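You operate a simulated robot arm through the tools that you are given. There is no shell and no other tool. Be economical: measure what you need, move in short steps, check, and stop when the job is done.

Carry out the task below with a simulated robot arm. There is one attempt and no reset: what you move stays moved.

## Task
Put the carton three on top of the white tin.

It is judged by the outcome, as a careful person would: the job done as asked, and still so three seconds after it is handed in. It fails if anything else is knocked over, pushed out of place, dropped, spilled or broken.

## Robot
A 7-joint arm with a two-finger parallel gripper, fixed in place. Base frame: the origin is at the foot of the arm, x ahead of it, y to its left, z up; the work surface is at about z = 900. Readings come in mm, degrees, newtons and seconds.
With the tool pointing down near the work surface it reaches from about 300 to 680 mm from the base axis. Its first joint turns from -66.0 to 66.0 degrees. Payload 1.57 kg.
Tool frame: the origin (TCP) lies between the finger pads and is the grasp point; the fingertips stand 30 mm ahead of it; z points along the fingers, y is the line along which they close. The gripper opens to 110 mm. The fingers are 24 mm wide and 12 mm thick; the gripper's body (48 by 112 mm) begins 78 mm behind the TCP.
Orientation is that of the tool frame in the base frame, as a unit quaternion [x, y, z, w]. With the fingers straight down and closing along the base's y, the tool's x points along the base's -x, its y along +y and its z along -z.

## Interface
- The arm moves only by the tool drive_tool. Its argument "moves" is one flat list of numbers, 5 for each row, row after row: the closure in counts, from 0 (fully open) to 255 (shut), then the shift along the base's x, y, z in mm, then the turn about the base's z in degrees. In form: [claw, dx, dy, dz, yaw, claw, dx, dy, dz, yaw, ...]. A call has 1 to 20 rows; each row shifts and turns the commanded pose from where the row before left it. Each row takes 0.2 s and may step no farther than 50 mm and 8.6 degrees from the row before; otherwise, or with a gripper value out of range, the whole call is refused. A pose out of reach is approached as far as the arm can. The call stops where the force on the tool passes 40 N (or 10 N more than at its start, if that is more) or the arm is blocked; 0.2 s more then pass. The fingers move at their own pace (about 108 mm/s each) and stop on an object; they squeeze with about 22 N. The grip force told is the motor's: it shows also when the fingers shut on nothing. Time passes only in rows, and 0.2 s behind the last, so rows that do not move let the fingers close. The reply holds the time, the measured pose of the TCP, the force on the tool along the base axes, the opening and the grip force, in the units named above and with some noise, and new pictures: "show" is both (left out), scene, wrist or none.
- Cameras (640 x 400 px; columns grow to the right, rows downward): "scene" is fixed at [171.2, -384.8, 1416.4]; the picture's right is [0.86, -0.51, 0.00], its down [-0.26, -0.44, -0.86] and it looks along [0.43, 0.74, -0.52] (base axes); focal length 314 px, centre (320, 200). "wrist" rides on the gripper at [-36, 0, -80] in the tool frame; the picture's right is [0.00, -1.00, 0.00], its down [0.97, 0.00, -0.24] and it looks along [0.24, 0.00, 0.97] (tool axes); focal length 218 px, centre (320, 200). There is no depth. A picture from a camera that has moved, and an enlarged one, comes with that camera's place and axes in the base frame and with its lens. The place of the scene camera against the robot may be out by one fixed shift of up to 25 mm in any direction.
- inspect(camera, box): a new picture of the part [left, top, right, bottom] of that camera's present view, enlarged. The clock stands still meanwhile.
- hand_in(): hands the job in; it is judged then, once.

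Work in short steps. Places have to be worked out from the pictures, the camera data and where the tool is seen: move nearer, look again, correct. Check each grasp and each placing, and mend what went wrong. You have 90 turns and 150 pictures in all, those below and enlarged ones among them. Open the gripper and draw the arm clear of the work before you hand the job in, unless the task says otherwise; then end with one line.

The tools are called after ">>>" as a command line: name --argument value ..., lists and objects as JSON in quotes. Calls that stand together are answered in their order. drive_tool: Moves the arm, as the interface text tells. Its arguments: {"type":"object","properties":{"moves":{"type":"array","items":{"type":"number"}},"show":{"type":"string","enum":["both","scene","wrist","none"]}},"required":["moves"]} The other tools are called the same way: inspect (camera, box) takes an enlarged picture of a part of a camera's view; hand_in () hands the job in.

At the start:

```text
time_s: 0.0
eef_pos: [372.7, 235.3, 1205.7]
orientation: [0.0, 1.0, 0.0, 0.0]
wrist_force: [0.5, -0.3, -0.1]
opening: 110.2
grip_force: 0.0
```

scene: 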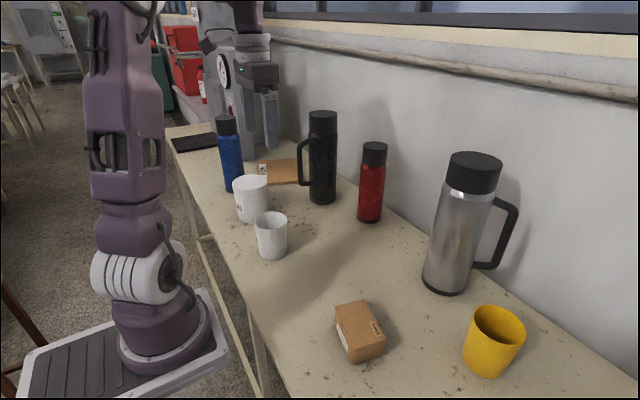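
wrist: 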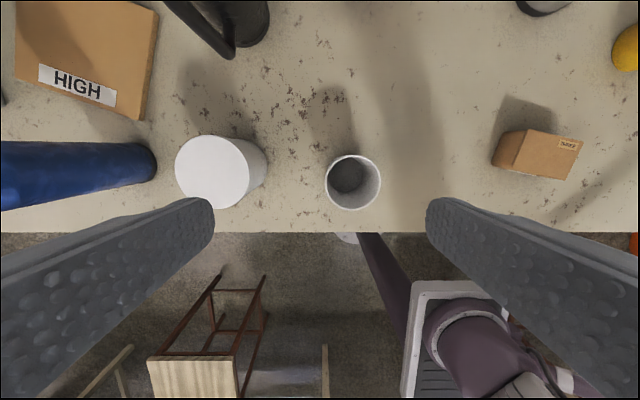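

I'll look closely at the two cartons' labels and the tin first.

>>> inspect --camera "scene" --box '[310, 280, 410, 380]'

>>> inspect --camera "scene" --box '[210, 140, 310, 240]'

>>> inspect --camera "wrist" --box '[460, 80, 620, 200]'

>>> inspect --camera "wrist" --box '[0, 0, 280, 220]'

```text
4.00 times, centred on (360, 330) of scene
camera zoom: at [171.2, -384.8, 1416.4], right [0.86, -0.51, 0.0], down [-0.26, -0.44, -0.86], along [0.43, 0.74, -0.52], focal length 1254 px, centre (160, -320)
```

zoom: 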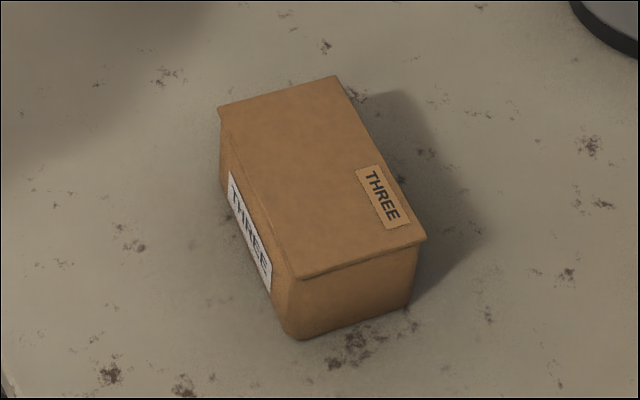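

```text
4.00 times, centred on (260, 190) of scene
camera zoom: at [171.2, -384.8, 1416.4], right [0.86, -0.51, 0.0], down [-0.26, -0.44, -0.86], along [0.43, 0.74, -0.52], focal length 1254 px, centre (560, 240)
```

zoom: 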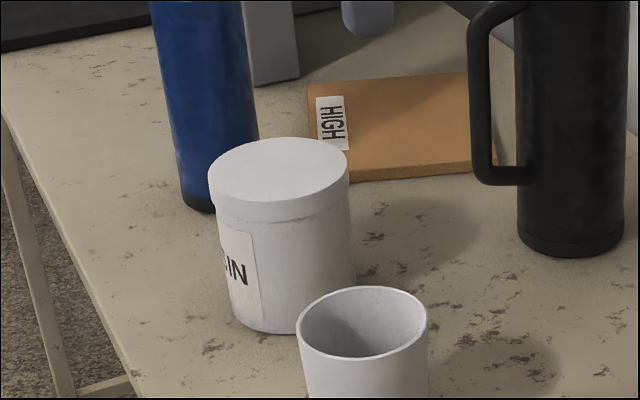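

```text
3.33 times, centred on (540, 140) of wrist
camera zoom: at [407.8, 234.2, 1285.7], right [0.0, -1.0, 0.0], down [-0.97, 0.0, 0.24], along [-0.24, 0.0, -0.97], focal length 728 px, centre (-413, 400)
```

zoom: 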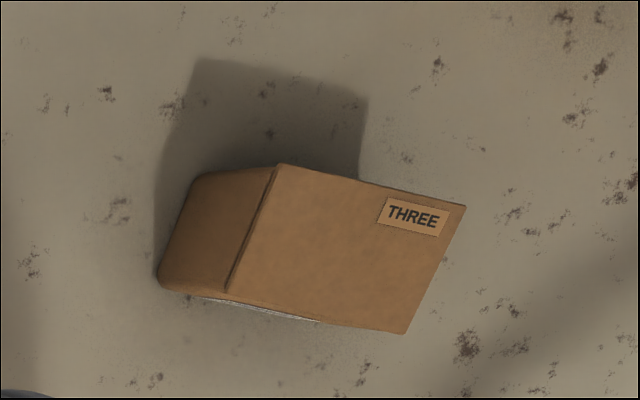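

```text
1.82 times, centred on (140, 110) of wrist
camera zoom: at [407.8, 234.2, 1285.7], right [0.0, -1.0, 0.0], down [-0.97, 0.0, 0.24], along [-0.24, 0.0, -0.97], focal length 397 px, centre (647, 364)
```

zoom: 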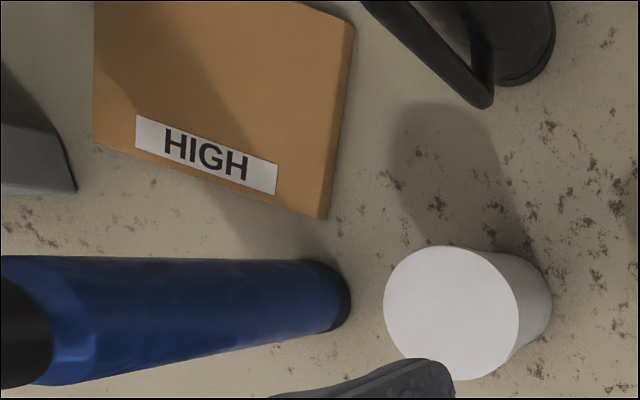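

Carton three is the small box: its top centre is about (395, -113) at z≈945, about 90 x 58 mm, with the long side near y. I'll move above it at height and turn +78° so the fingers close across the short side.

>>> drive_tool --moves '[0, 2.2, -34.8, 0, 7.8, 0, 2.2, -34.8, 0, 7.8, 0, 2.2, -34.8, 0, 7.8, 0, 2.2, -34.8, 0, 7.8, 0, 2.2, -34.8, 0, 7.8, 0, 2.2, -34.8, 0, 7.8, 0, 2.2, -34.8, 0, 7.8, 0, 2.2, -34.8, 0, 7.8, 0, 2.2, -34.8, 0, 7.8, 0, 2.2, -34.8, 0, 7.8, 0, 0, 0, 0, 0, 0, 0, 0, 0, 0]'

```text
time_s: 2.6
eef_pos: [396.4, -113.9, 1205.2]
orientation: [-0.629, 0.777, 0.0, 0.0]
wrist_force: [0.7, -0.2, 1.1]
opening: 109.8
grip_force: 0.0
camera wrist: at [402.1, -79.1, 1286.2], right [0.98, -0.21, 0.0], down [-0.2, -0.95, 0.24], along [-0.05, -0.23, -0.97], focal length 218 px, centre (320, 200)
```

scene: 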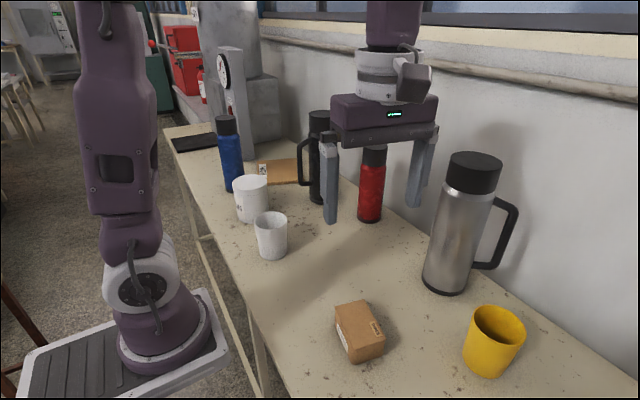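
wrist: 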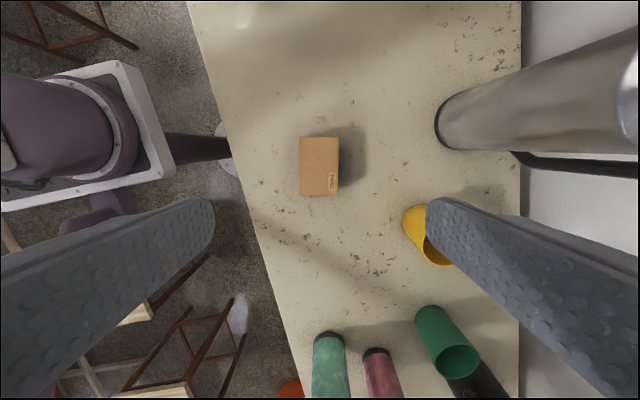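

The carton is aligned with the fingers, centred near (396, -107). I'll descend to about z=1000 and check.

>>> drive_tool --moves '[0, 0, 3, -41, 0, 0, 0, 3, -41, 0, 0, 0, 0, -41, 0, 0, 0, 0, -41, 0, 0, 0, 0, -41, 0, 0, 0, 0, 0, 0]'

```text
time_s: 4.0
eef_pos: [394.2, -108.2, 999.3]
orientation: [-0.629, 0.777, 0.001, -0.001]
wrist_force: [-0.5, 0.6, -0.3]
opening: 110.0
grip_force: 0.0
camera wrist: at [401.3, -72.9, 1080.1], right [0.98, -0.21, 0.0], down [-0.2, -0.95, 0.24], along [-0.05, -0.23, -0.97], focal length 218 px, centre (320, 200)
```

scene: 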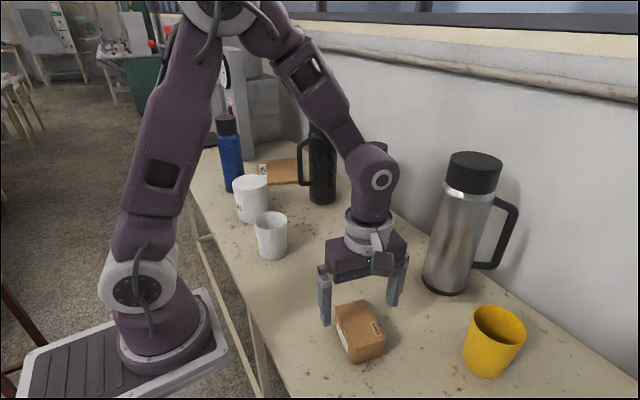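
wrist: 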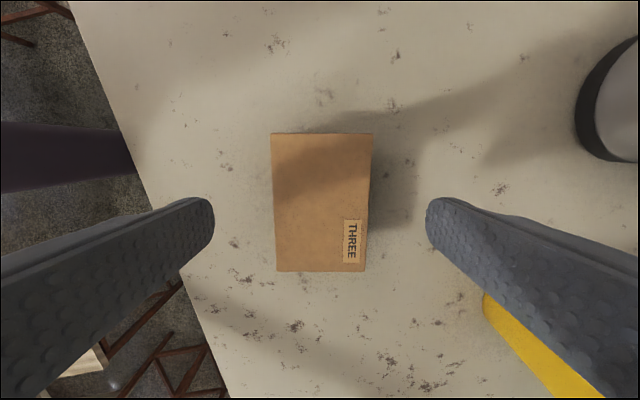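

The carton is centred between the fingers, so I'll go down to TCP z≈938 with the tips near 908 and close.

>>> drive_tool --moves '[0, 0, 2, -31, 0, 0, 0, 0, -30, 0, 0, 0, 0, 0, 0, 255, 0, 0, 0, 0, 255, 0, 0, 0, 0, 255, 0, 0, 0, 0]'

```text
time_s: 5.4
eef_pos: [394.3, -105.6, 939.5]
orientation: [-0.629, 0.777, 0.0, 0.0]
wrist_force: [-1.0, 0.1, 0.4]
opening: 59.5
grip_force: 22.0
camera wrist: at [401.1, -70.8, 1019.7], right [0.98, -0.21, 0.0], down [-0.2, -0.95, 0.24], along [-0.05, -0.23, -0.97], focal length 218 px, centre (320, 200)
```

scene: 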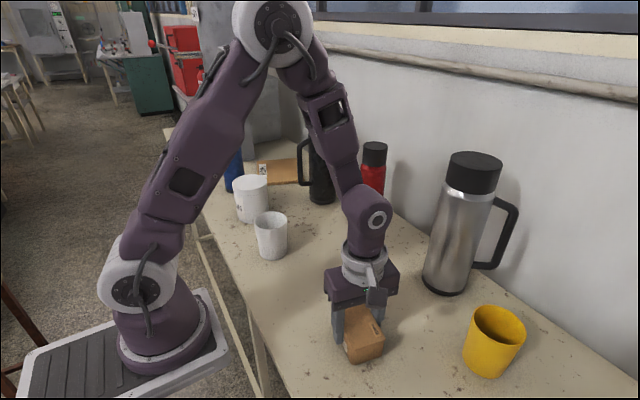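
wrist: 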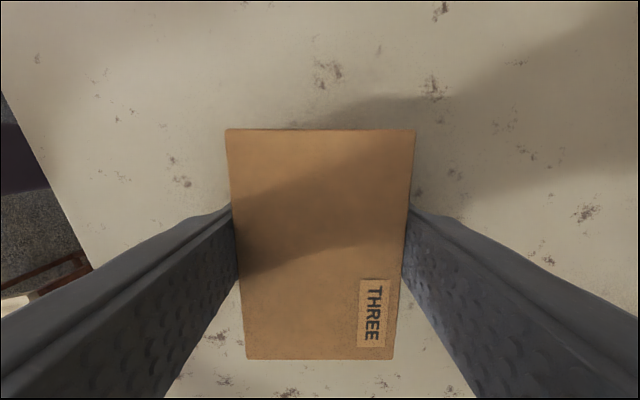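

Gripped at 59.5 mm with 22 N. Now I'll lift straight up and check.

>>> drive_tool --moves '[255, 0, 0, 15, 0, 255, 0, 0, 35, 0, 255, 0, 0, 50, 0, 255, 0, 0, 50, 0, 255, 0, 0, 50, 0, 255, 0, 0, 0, 0]'

```text
time_s: 6.8
eef_pos: [393.4, -105.5, 1138.9]
orientation: [-0.629, 0.777, 0.0, 0.0]
wrist_force: [-0.2, 0.1, 0.5]
opening: 59.5
grip_force: 22.1
camera wrist: at [400.9, -70.2, 1220.7], right [0.98, -0.21, 0.0], down [-0.2, -0.95, 0.24], along [-0.05, -0.23, -0.97], focal length 218 px, centre (320, 200)
```

scene: 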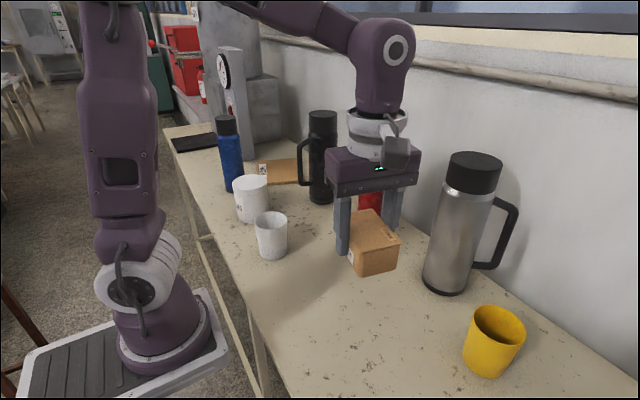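
wrist: 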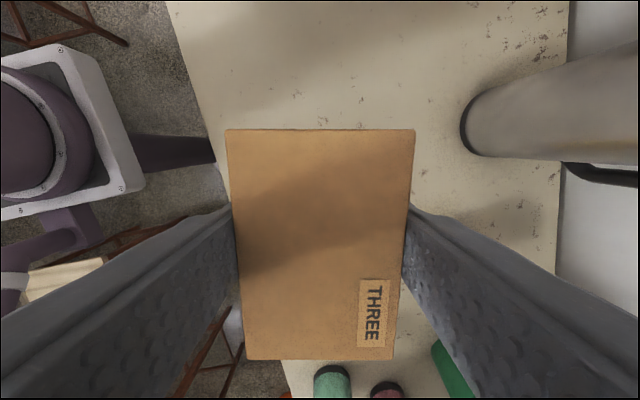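

The carton is held firmly. I'll carry it at this height to about (374, 230), short of the tin, and look ahead.

>>> drive_tool --moves '[255, -2, 33.5, 1, 0, 255, -2, 33.5, 1, 0, 255, -2, 33.5, 1, 0, 255, -2, 33.5, 1, 0, 255, -2, 33.5, 1, 0, 255, -2, 33.5, 1, 0, 255, -2, 33.5, 1, 0, 255, -2, 33.5, 1, 0, 255, -2, 33.5, 1, 0, 255, -2, 33.5, 1, 0, 255, 0, 0, 0, 0]'

```text
time_s: 9.2
eef_pos: [373.5, 229.3, 1147.3]
orientation: [-0.629, 0.778, 0.0, 0.0]
wrist_force: [1.0, -0.2, -0.5]
opening: 59.3
grip_force: 22.4
camera wrist: at [381.4, 264.4, 1229.3], right [0.98, -0.21, 0.0], down [-0.2, -0.95, 0.24], along [-0.05, -0.24, -0.97], focal length 218 px, centre (320, 200)
```

scene: 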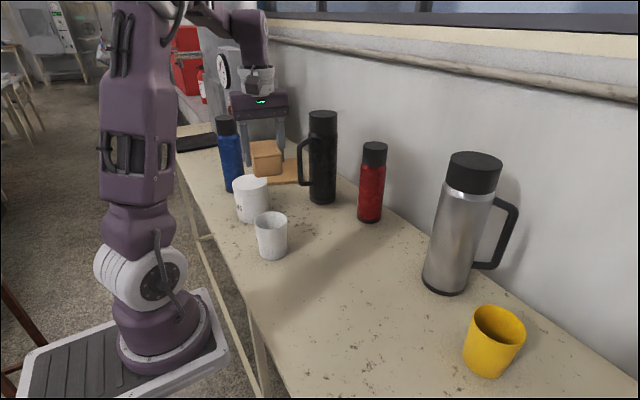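
wrist: 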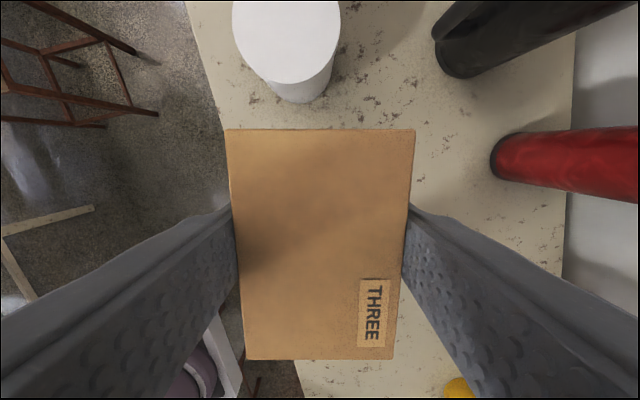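

The tin's top looks to be near (375, 369) at z≈1010, about 94 mm across. I'll go 60 mm nearer for a second view to pin down the height and y.

>>> drive_tool --moves '[255, 0, 30, 0, 0, 255, 0, 30, 0, 0, 255, 0, 0, 0, 0]'

>>> inspect --camera "wrist" --box '[200, 0, 420, 138]'

>>> inspect --camera "scene" --box '[190, 100, 340, 230]'

```text
time_s: 10.0
eef_pos: [375.3, 289.5, 1148.8]
orientation: [-0.629, 0.777, 0.001, 0.0]
wrist_force: [-0.4, -0.1, -0.2]
opening: 59.4
grip_force: 22.3
camera wrist: at [381.3, 324.6, 1230.0], right [0.98, -0.21, 0.0], down [-0.2, -0.95, 0.24], along [-0.05, -0.23, -0.97], focal length 218 px, centre (320, 200)
```

scene: 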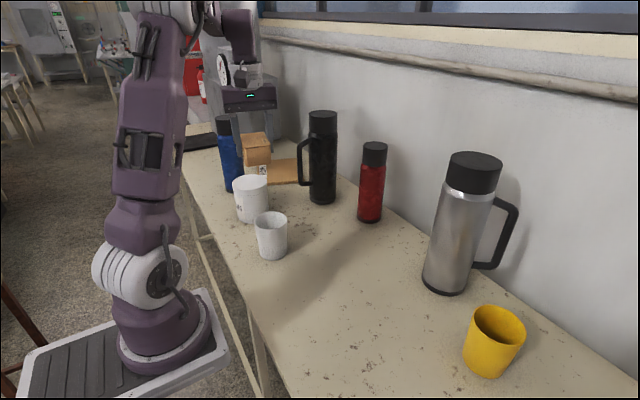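
wrist: 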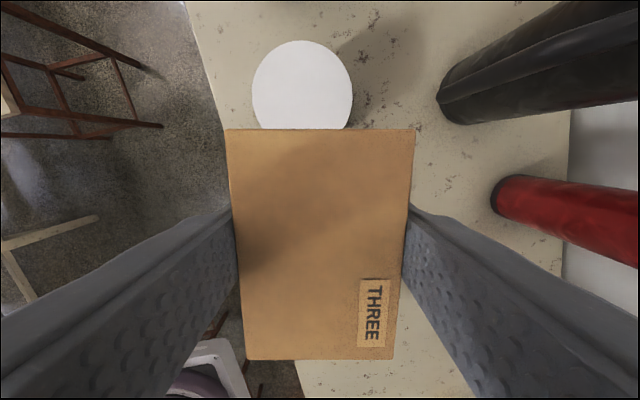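

```text
2.90 times, centred on (310, 69) of wrist
camera zoom: at [381.3, 324.6, 1230.0], right [0.98, -0.21, 0.0], down [-0.2, -0.95, 0.24], along [-0.05, -0.23, -0.97], focal length 633 px, centre (349, 580)
```

zoom: 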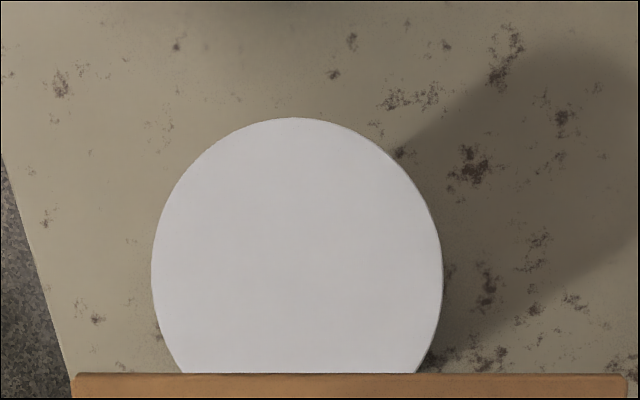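

```text
3.08 times, centred on (265, 165) of scene
camera zoom: at [171.3, -384.7, 1416.4], right [0.86, -0.51, 0.0], down [-0.26, -0.44, -0.86], along [0.43, 0.74, -0.52], focal length 965 px, centre (489, 308)
```

zoom: 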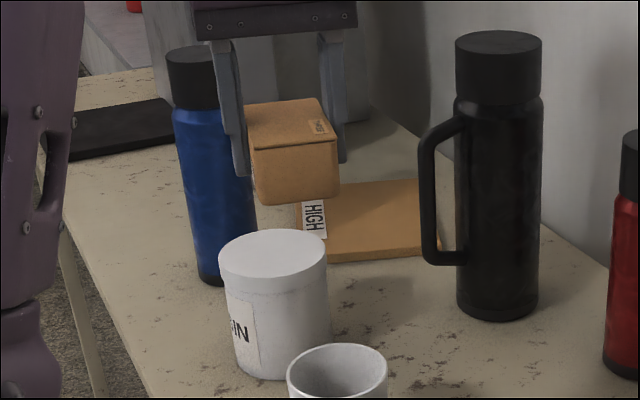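

The tin top centre now comes out near (374, 379), z≈990–996. The carton sits about 4 mm toward -y of the TCP, so I'll put the TCP at (375, 382) and lower to about z=1065 before looking again.

>>> drive_tool --moves '[255, 0, 31, 0, 0, 255, 0, 31, 0, 0, 255, 0, 31, 0, 0, 255, 0, 0, 0, 0, 255, 0, 0, -40, 0, 255, 0, 0, -40, 0, 255, 0, 0, 0, 0]'

>>> inspect --camera "scene" --box '[190, 100, 340, 230]'

```text
time_s: 11.6
eef_pos: [373.1, 381.8, 1068.7]
orientation: [-0.63, 0.777, 0.0, 0.0]
wrist_force: [-0.3, -0.3, -0.7]
opening: 59.4
grip_force: 22.3
camera wrist: at [380.5, 417.6, 1149.1], right [0.98, -0.21, 0.0], down [-0.2, -0.95, 0.24], along [-0.05, -0.23, -0.97], focal length 218 px, centre (320, 200)
```

scene: 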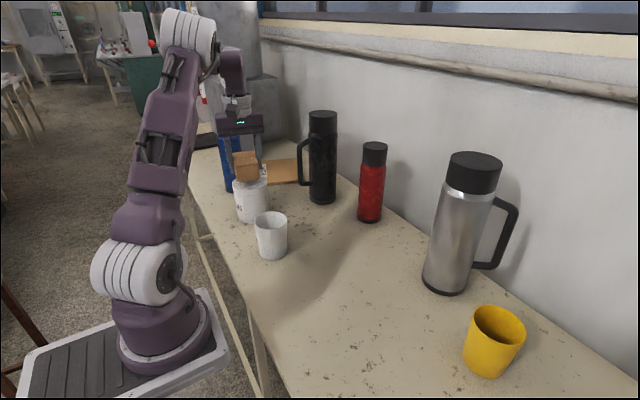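
wrist: 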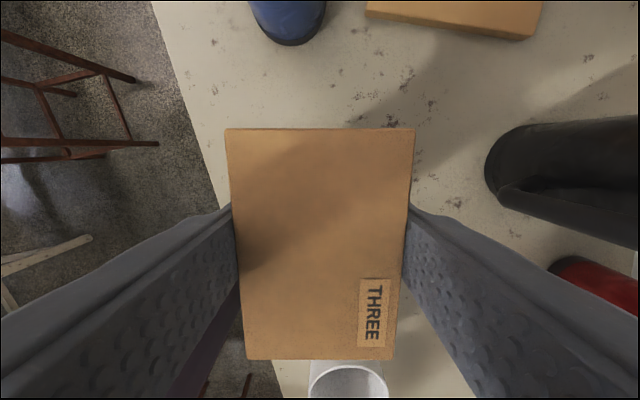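

```text
3.08 times, centred on (265, 165) of scene
camera zoom: at [171.3, -384.7, 1416.4], right [0.86, -0.51, 0.0], down [-0.26, -0.44, -0.86], along [0.43, 0.74, -0.52], focal length 965 px, centre (489, 308)
```

zoom: 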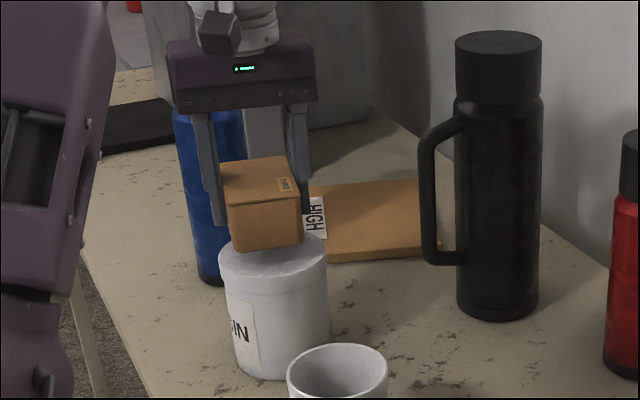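

The carton hangs just above the tin but seems slightly left in the scene view. I'll enlarge the view to compare the centres.

>>> inspect --camera "scene" --box '[222, 130, 302, 230]'

```text
4.00 times, centred on (262, 180) of scene
camera zoom: at [171.3, -384.7, 1416.4], right [0.86, -0.51, 0.0], down [-0.26, -0.44, -0.86], along [0.43, 0.74, -0.52], focal length 1254 px, centre (552, 280)
```

zoom: 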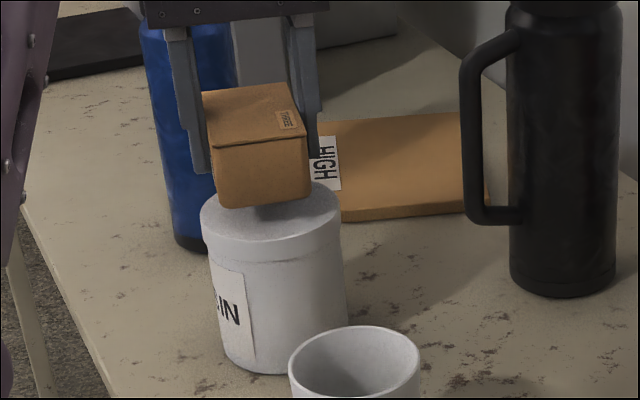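

After allowing for the camera shift and perspective, the two centres agree within a few mm. I'll nudge (+3, -2) and lower by 22 mm in small steps.

>>> drive_tool --moves '[255, 3, -2, 0, 0, 255, 0, 0, -8, 0, 255, 0, 0, -7, 0, 255, 0, 0, -7, 0, 255, 0, 0, 0, 0]' --show "none"

>>> inspect --camera "scene" --box '[222, 130, 302, 230]'

```text
time_s: 12.8
eef_pos: [377.1, 379.7, 1048.0]
orientation: [-0.63, 0.777, 0.0, 0.002]
wrist_force: [-1.7, -0.3, 19.3]
opening: 59.8
grip_force: 21.5
```

```text
4.00 times, centred on (262, 180) of scene
camera zoom: at [171.0, -385.0, 1416.4], right [0.86, -0.51, 0.0], down [-0.26, -0.44, -0.86], along [0.43, 0.74, -0.52], focal length 1254 px, centre (552, 280)
```

zoom: 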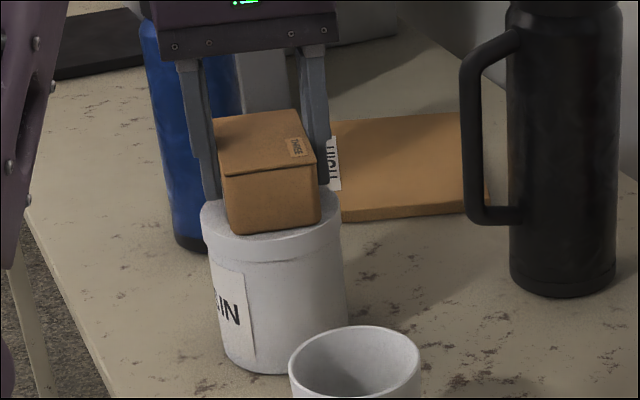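

Contact came at TCP z≈1048 with 19 N, so the tin top is at about 1008 and the carton is centred on it. I'll ease off 2 mm and open slowly.

>>> drive_tool --moves '[255, 0, 0, 2, 0, 255, 0, 0, 0, 0, 110, 0, 0, 0, 0, 90, 0, 0, 0, 0, 50, 0, 0, 0, 0, 0, 0, 0, 0, 0, 0, 0, 0, 0, 0]'

>>> inspect --camera "scene" --box '[222, 130, 302, 230]'

```text
time_s: 14.4
eef_pos: [378.0, 380.2, 1048.8]
orientation: [-0.629, 0.777, 0.0, 0.0]
wrist_force: [0.6, -0.7, -0.8]
opening: 110.0
grip_force: 0.0
camera wrist: at [384.4, 415.3, 1129.7], right [0.98, -0.21, 0.0], down [-0.2, -0.95, 0.24], along [-0.05, -0.23, -0.97], focal length 218 px, centre (320, 200)
```

scene: 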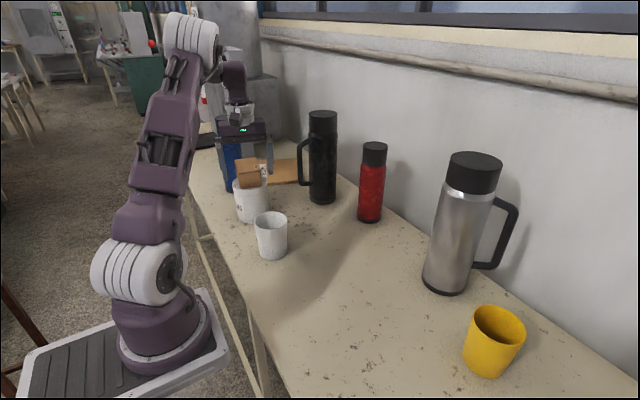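
wrist: 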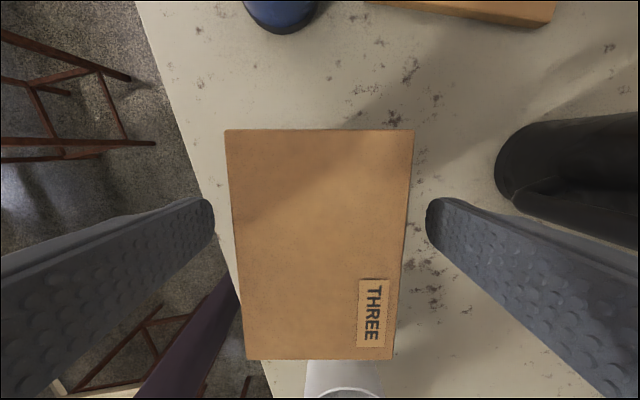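

```text
4.00 times, centred on (262, 180) of scene
camera zoom: at [171.2, -384.8, 1416.4], right [0.86, -0.51, 0.0], down [-0.26, -0.44, -0.86], along [0.43, 0.74, -0.52], focal length 1254 px, centre (552, 280)
```

zoom: 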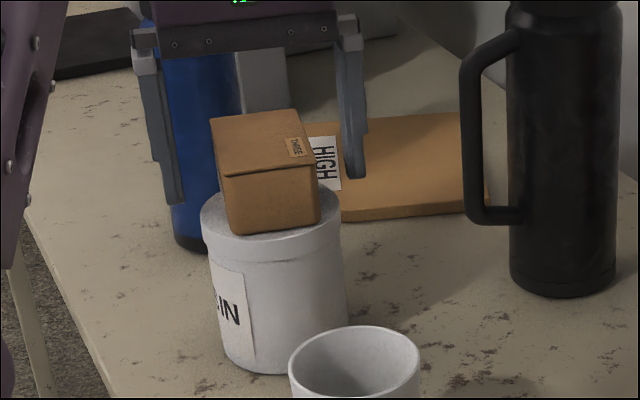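

The carton stayed in place on the tin when released, and the fingers are clear on both sides. I'll raise the arm straight up, then check.

>>> drive_tool --moves '[0, 0, 0, 20, 0, 0, 0, 0, 40, 0, 0, 0, 0, 45, 0, 0, 0, 0, 45, 0, 0, 0, 0, 0, 0, 0, 0, 0, 0, 0]'

>>> inspect --camera "scene" --box '[222, 130, 302, 230]'

```text
time_s: 15.8
eef_pos: [377.6, 380.1, 1197.3]
orientation: [-0.63, 0.777, 0.0, 0.0]
wrist_force: [0.7, 0.4, 0.9]
opening: 110.0
grip_force: 0.0
camera wrist: at [384.5, 414.8, 1279.1], right [0.98, -0.21, 0.0], down [-0.2, -0.95, 0.24], along [-0.05, -0.23, -0.97], focal length 218 px, centre (320, 200)
```

scene: 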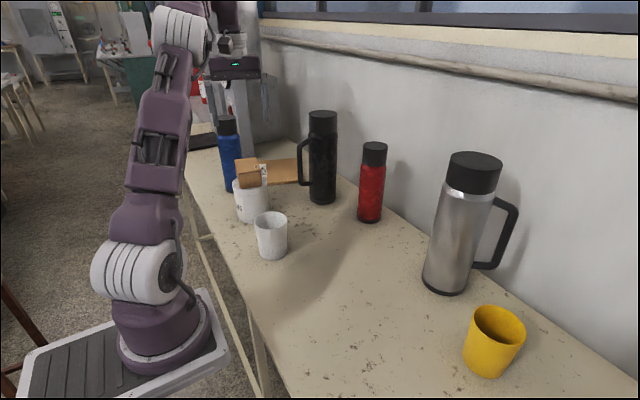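
wrist: 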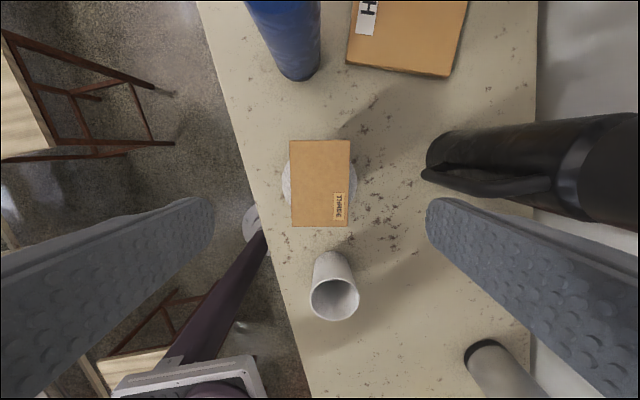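

```text
4.00 times, centred on (262, 180) of scene
camera zoom: at [171.2, -384.8, 1416.4], right [0.86, -0.51, 0.0], down [-0.26, -0.44, -0.86], along [0.43, 0.74, -0.52], focal length 1254 px, centre (552, 280)
```

zoom: 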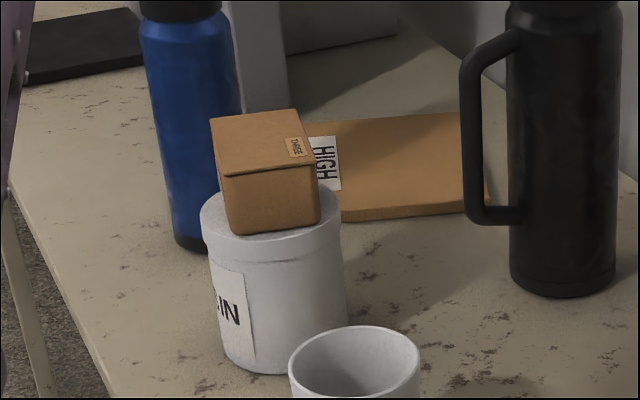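

The carton rests centred and stable on the tin, nothing else has moved, and the arm is clear. I'm handing in.

>>> hand_in

```text
The job is handed in.
```

Carton three is sitting centred and stable on top of the white tin; nothing else was disturbed, and the arm was raised clear with the gripper open before I handed in.
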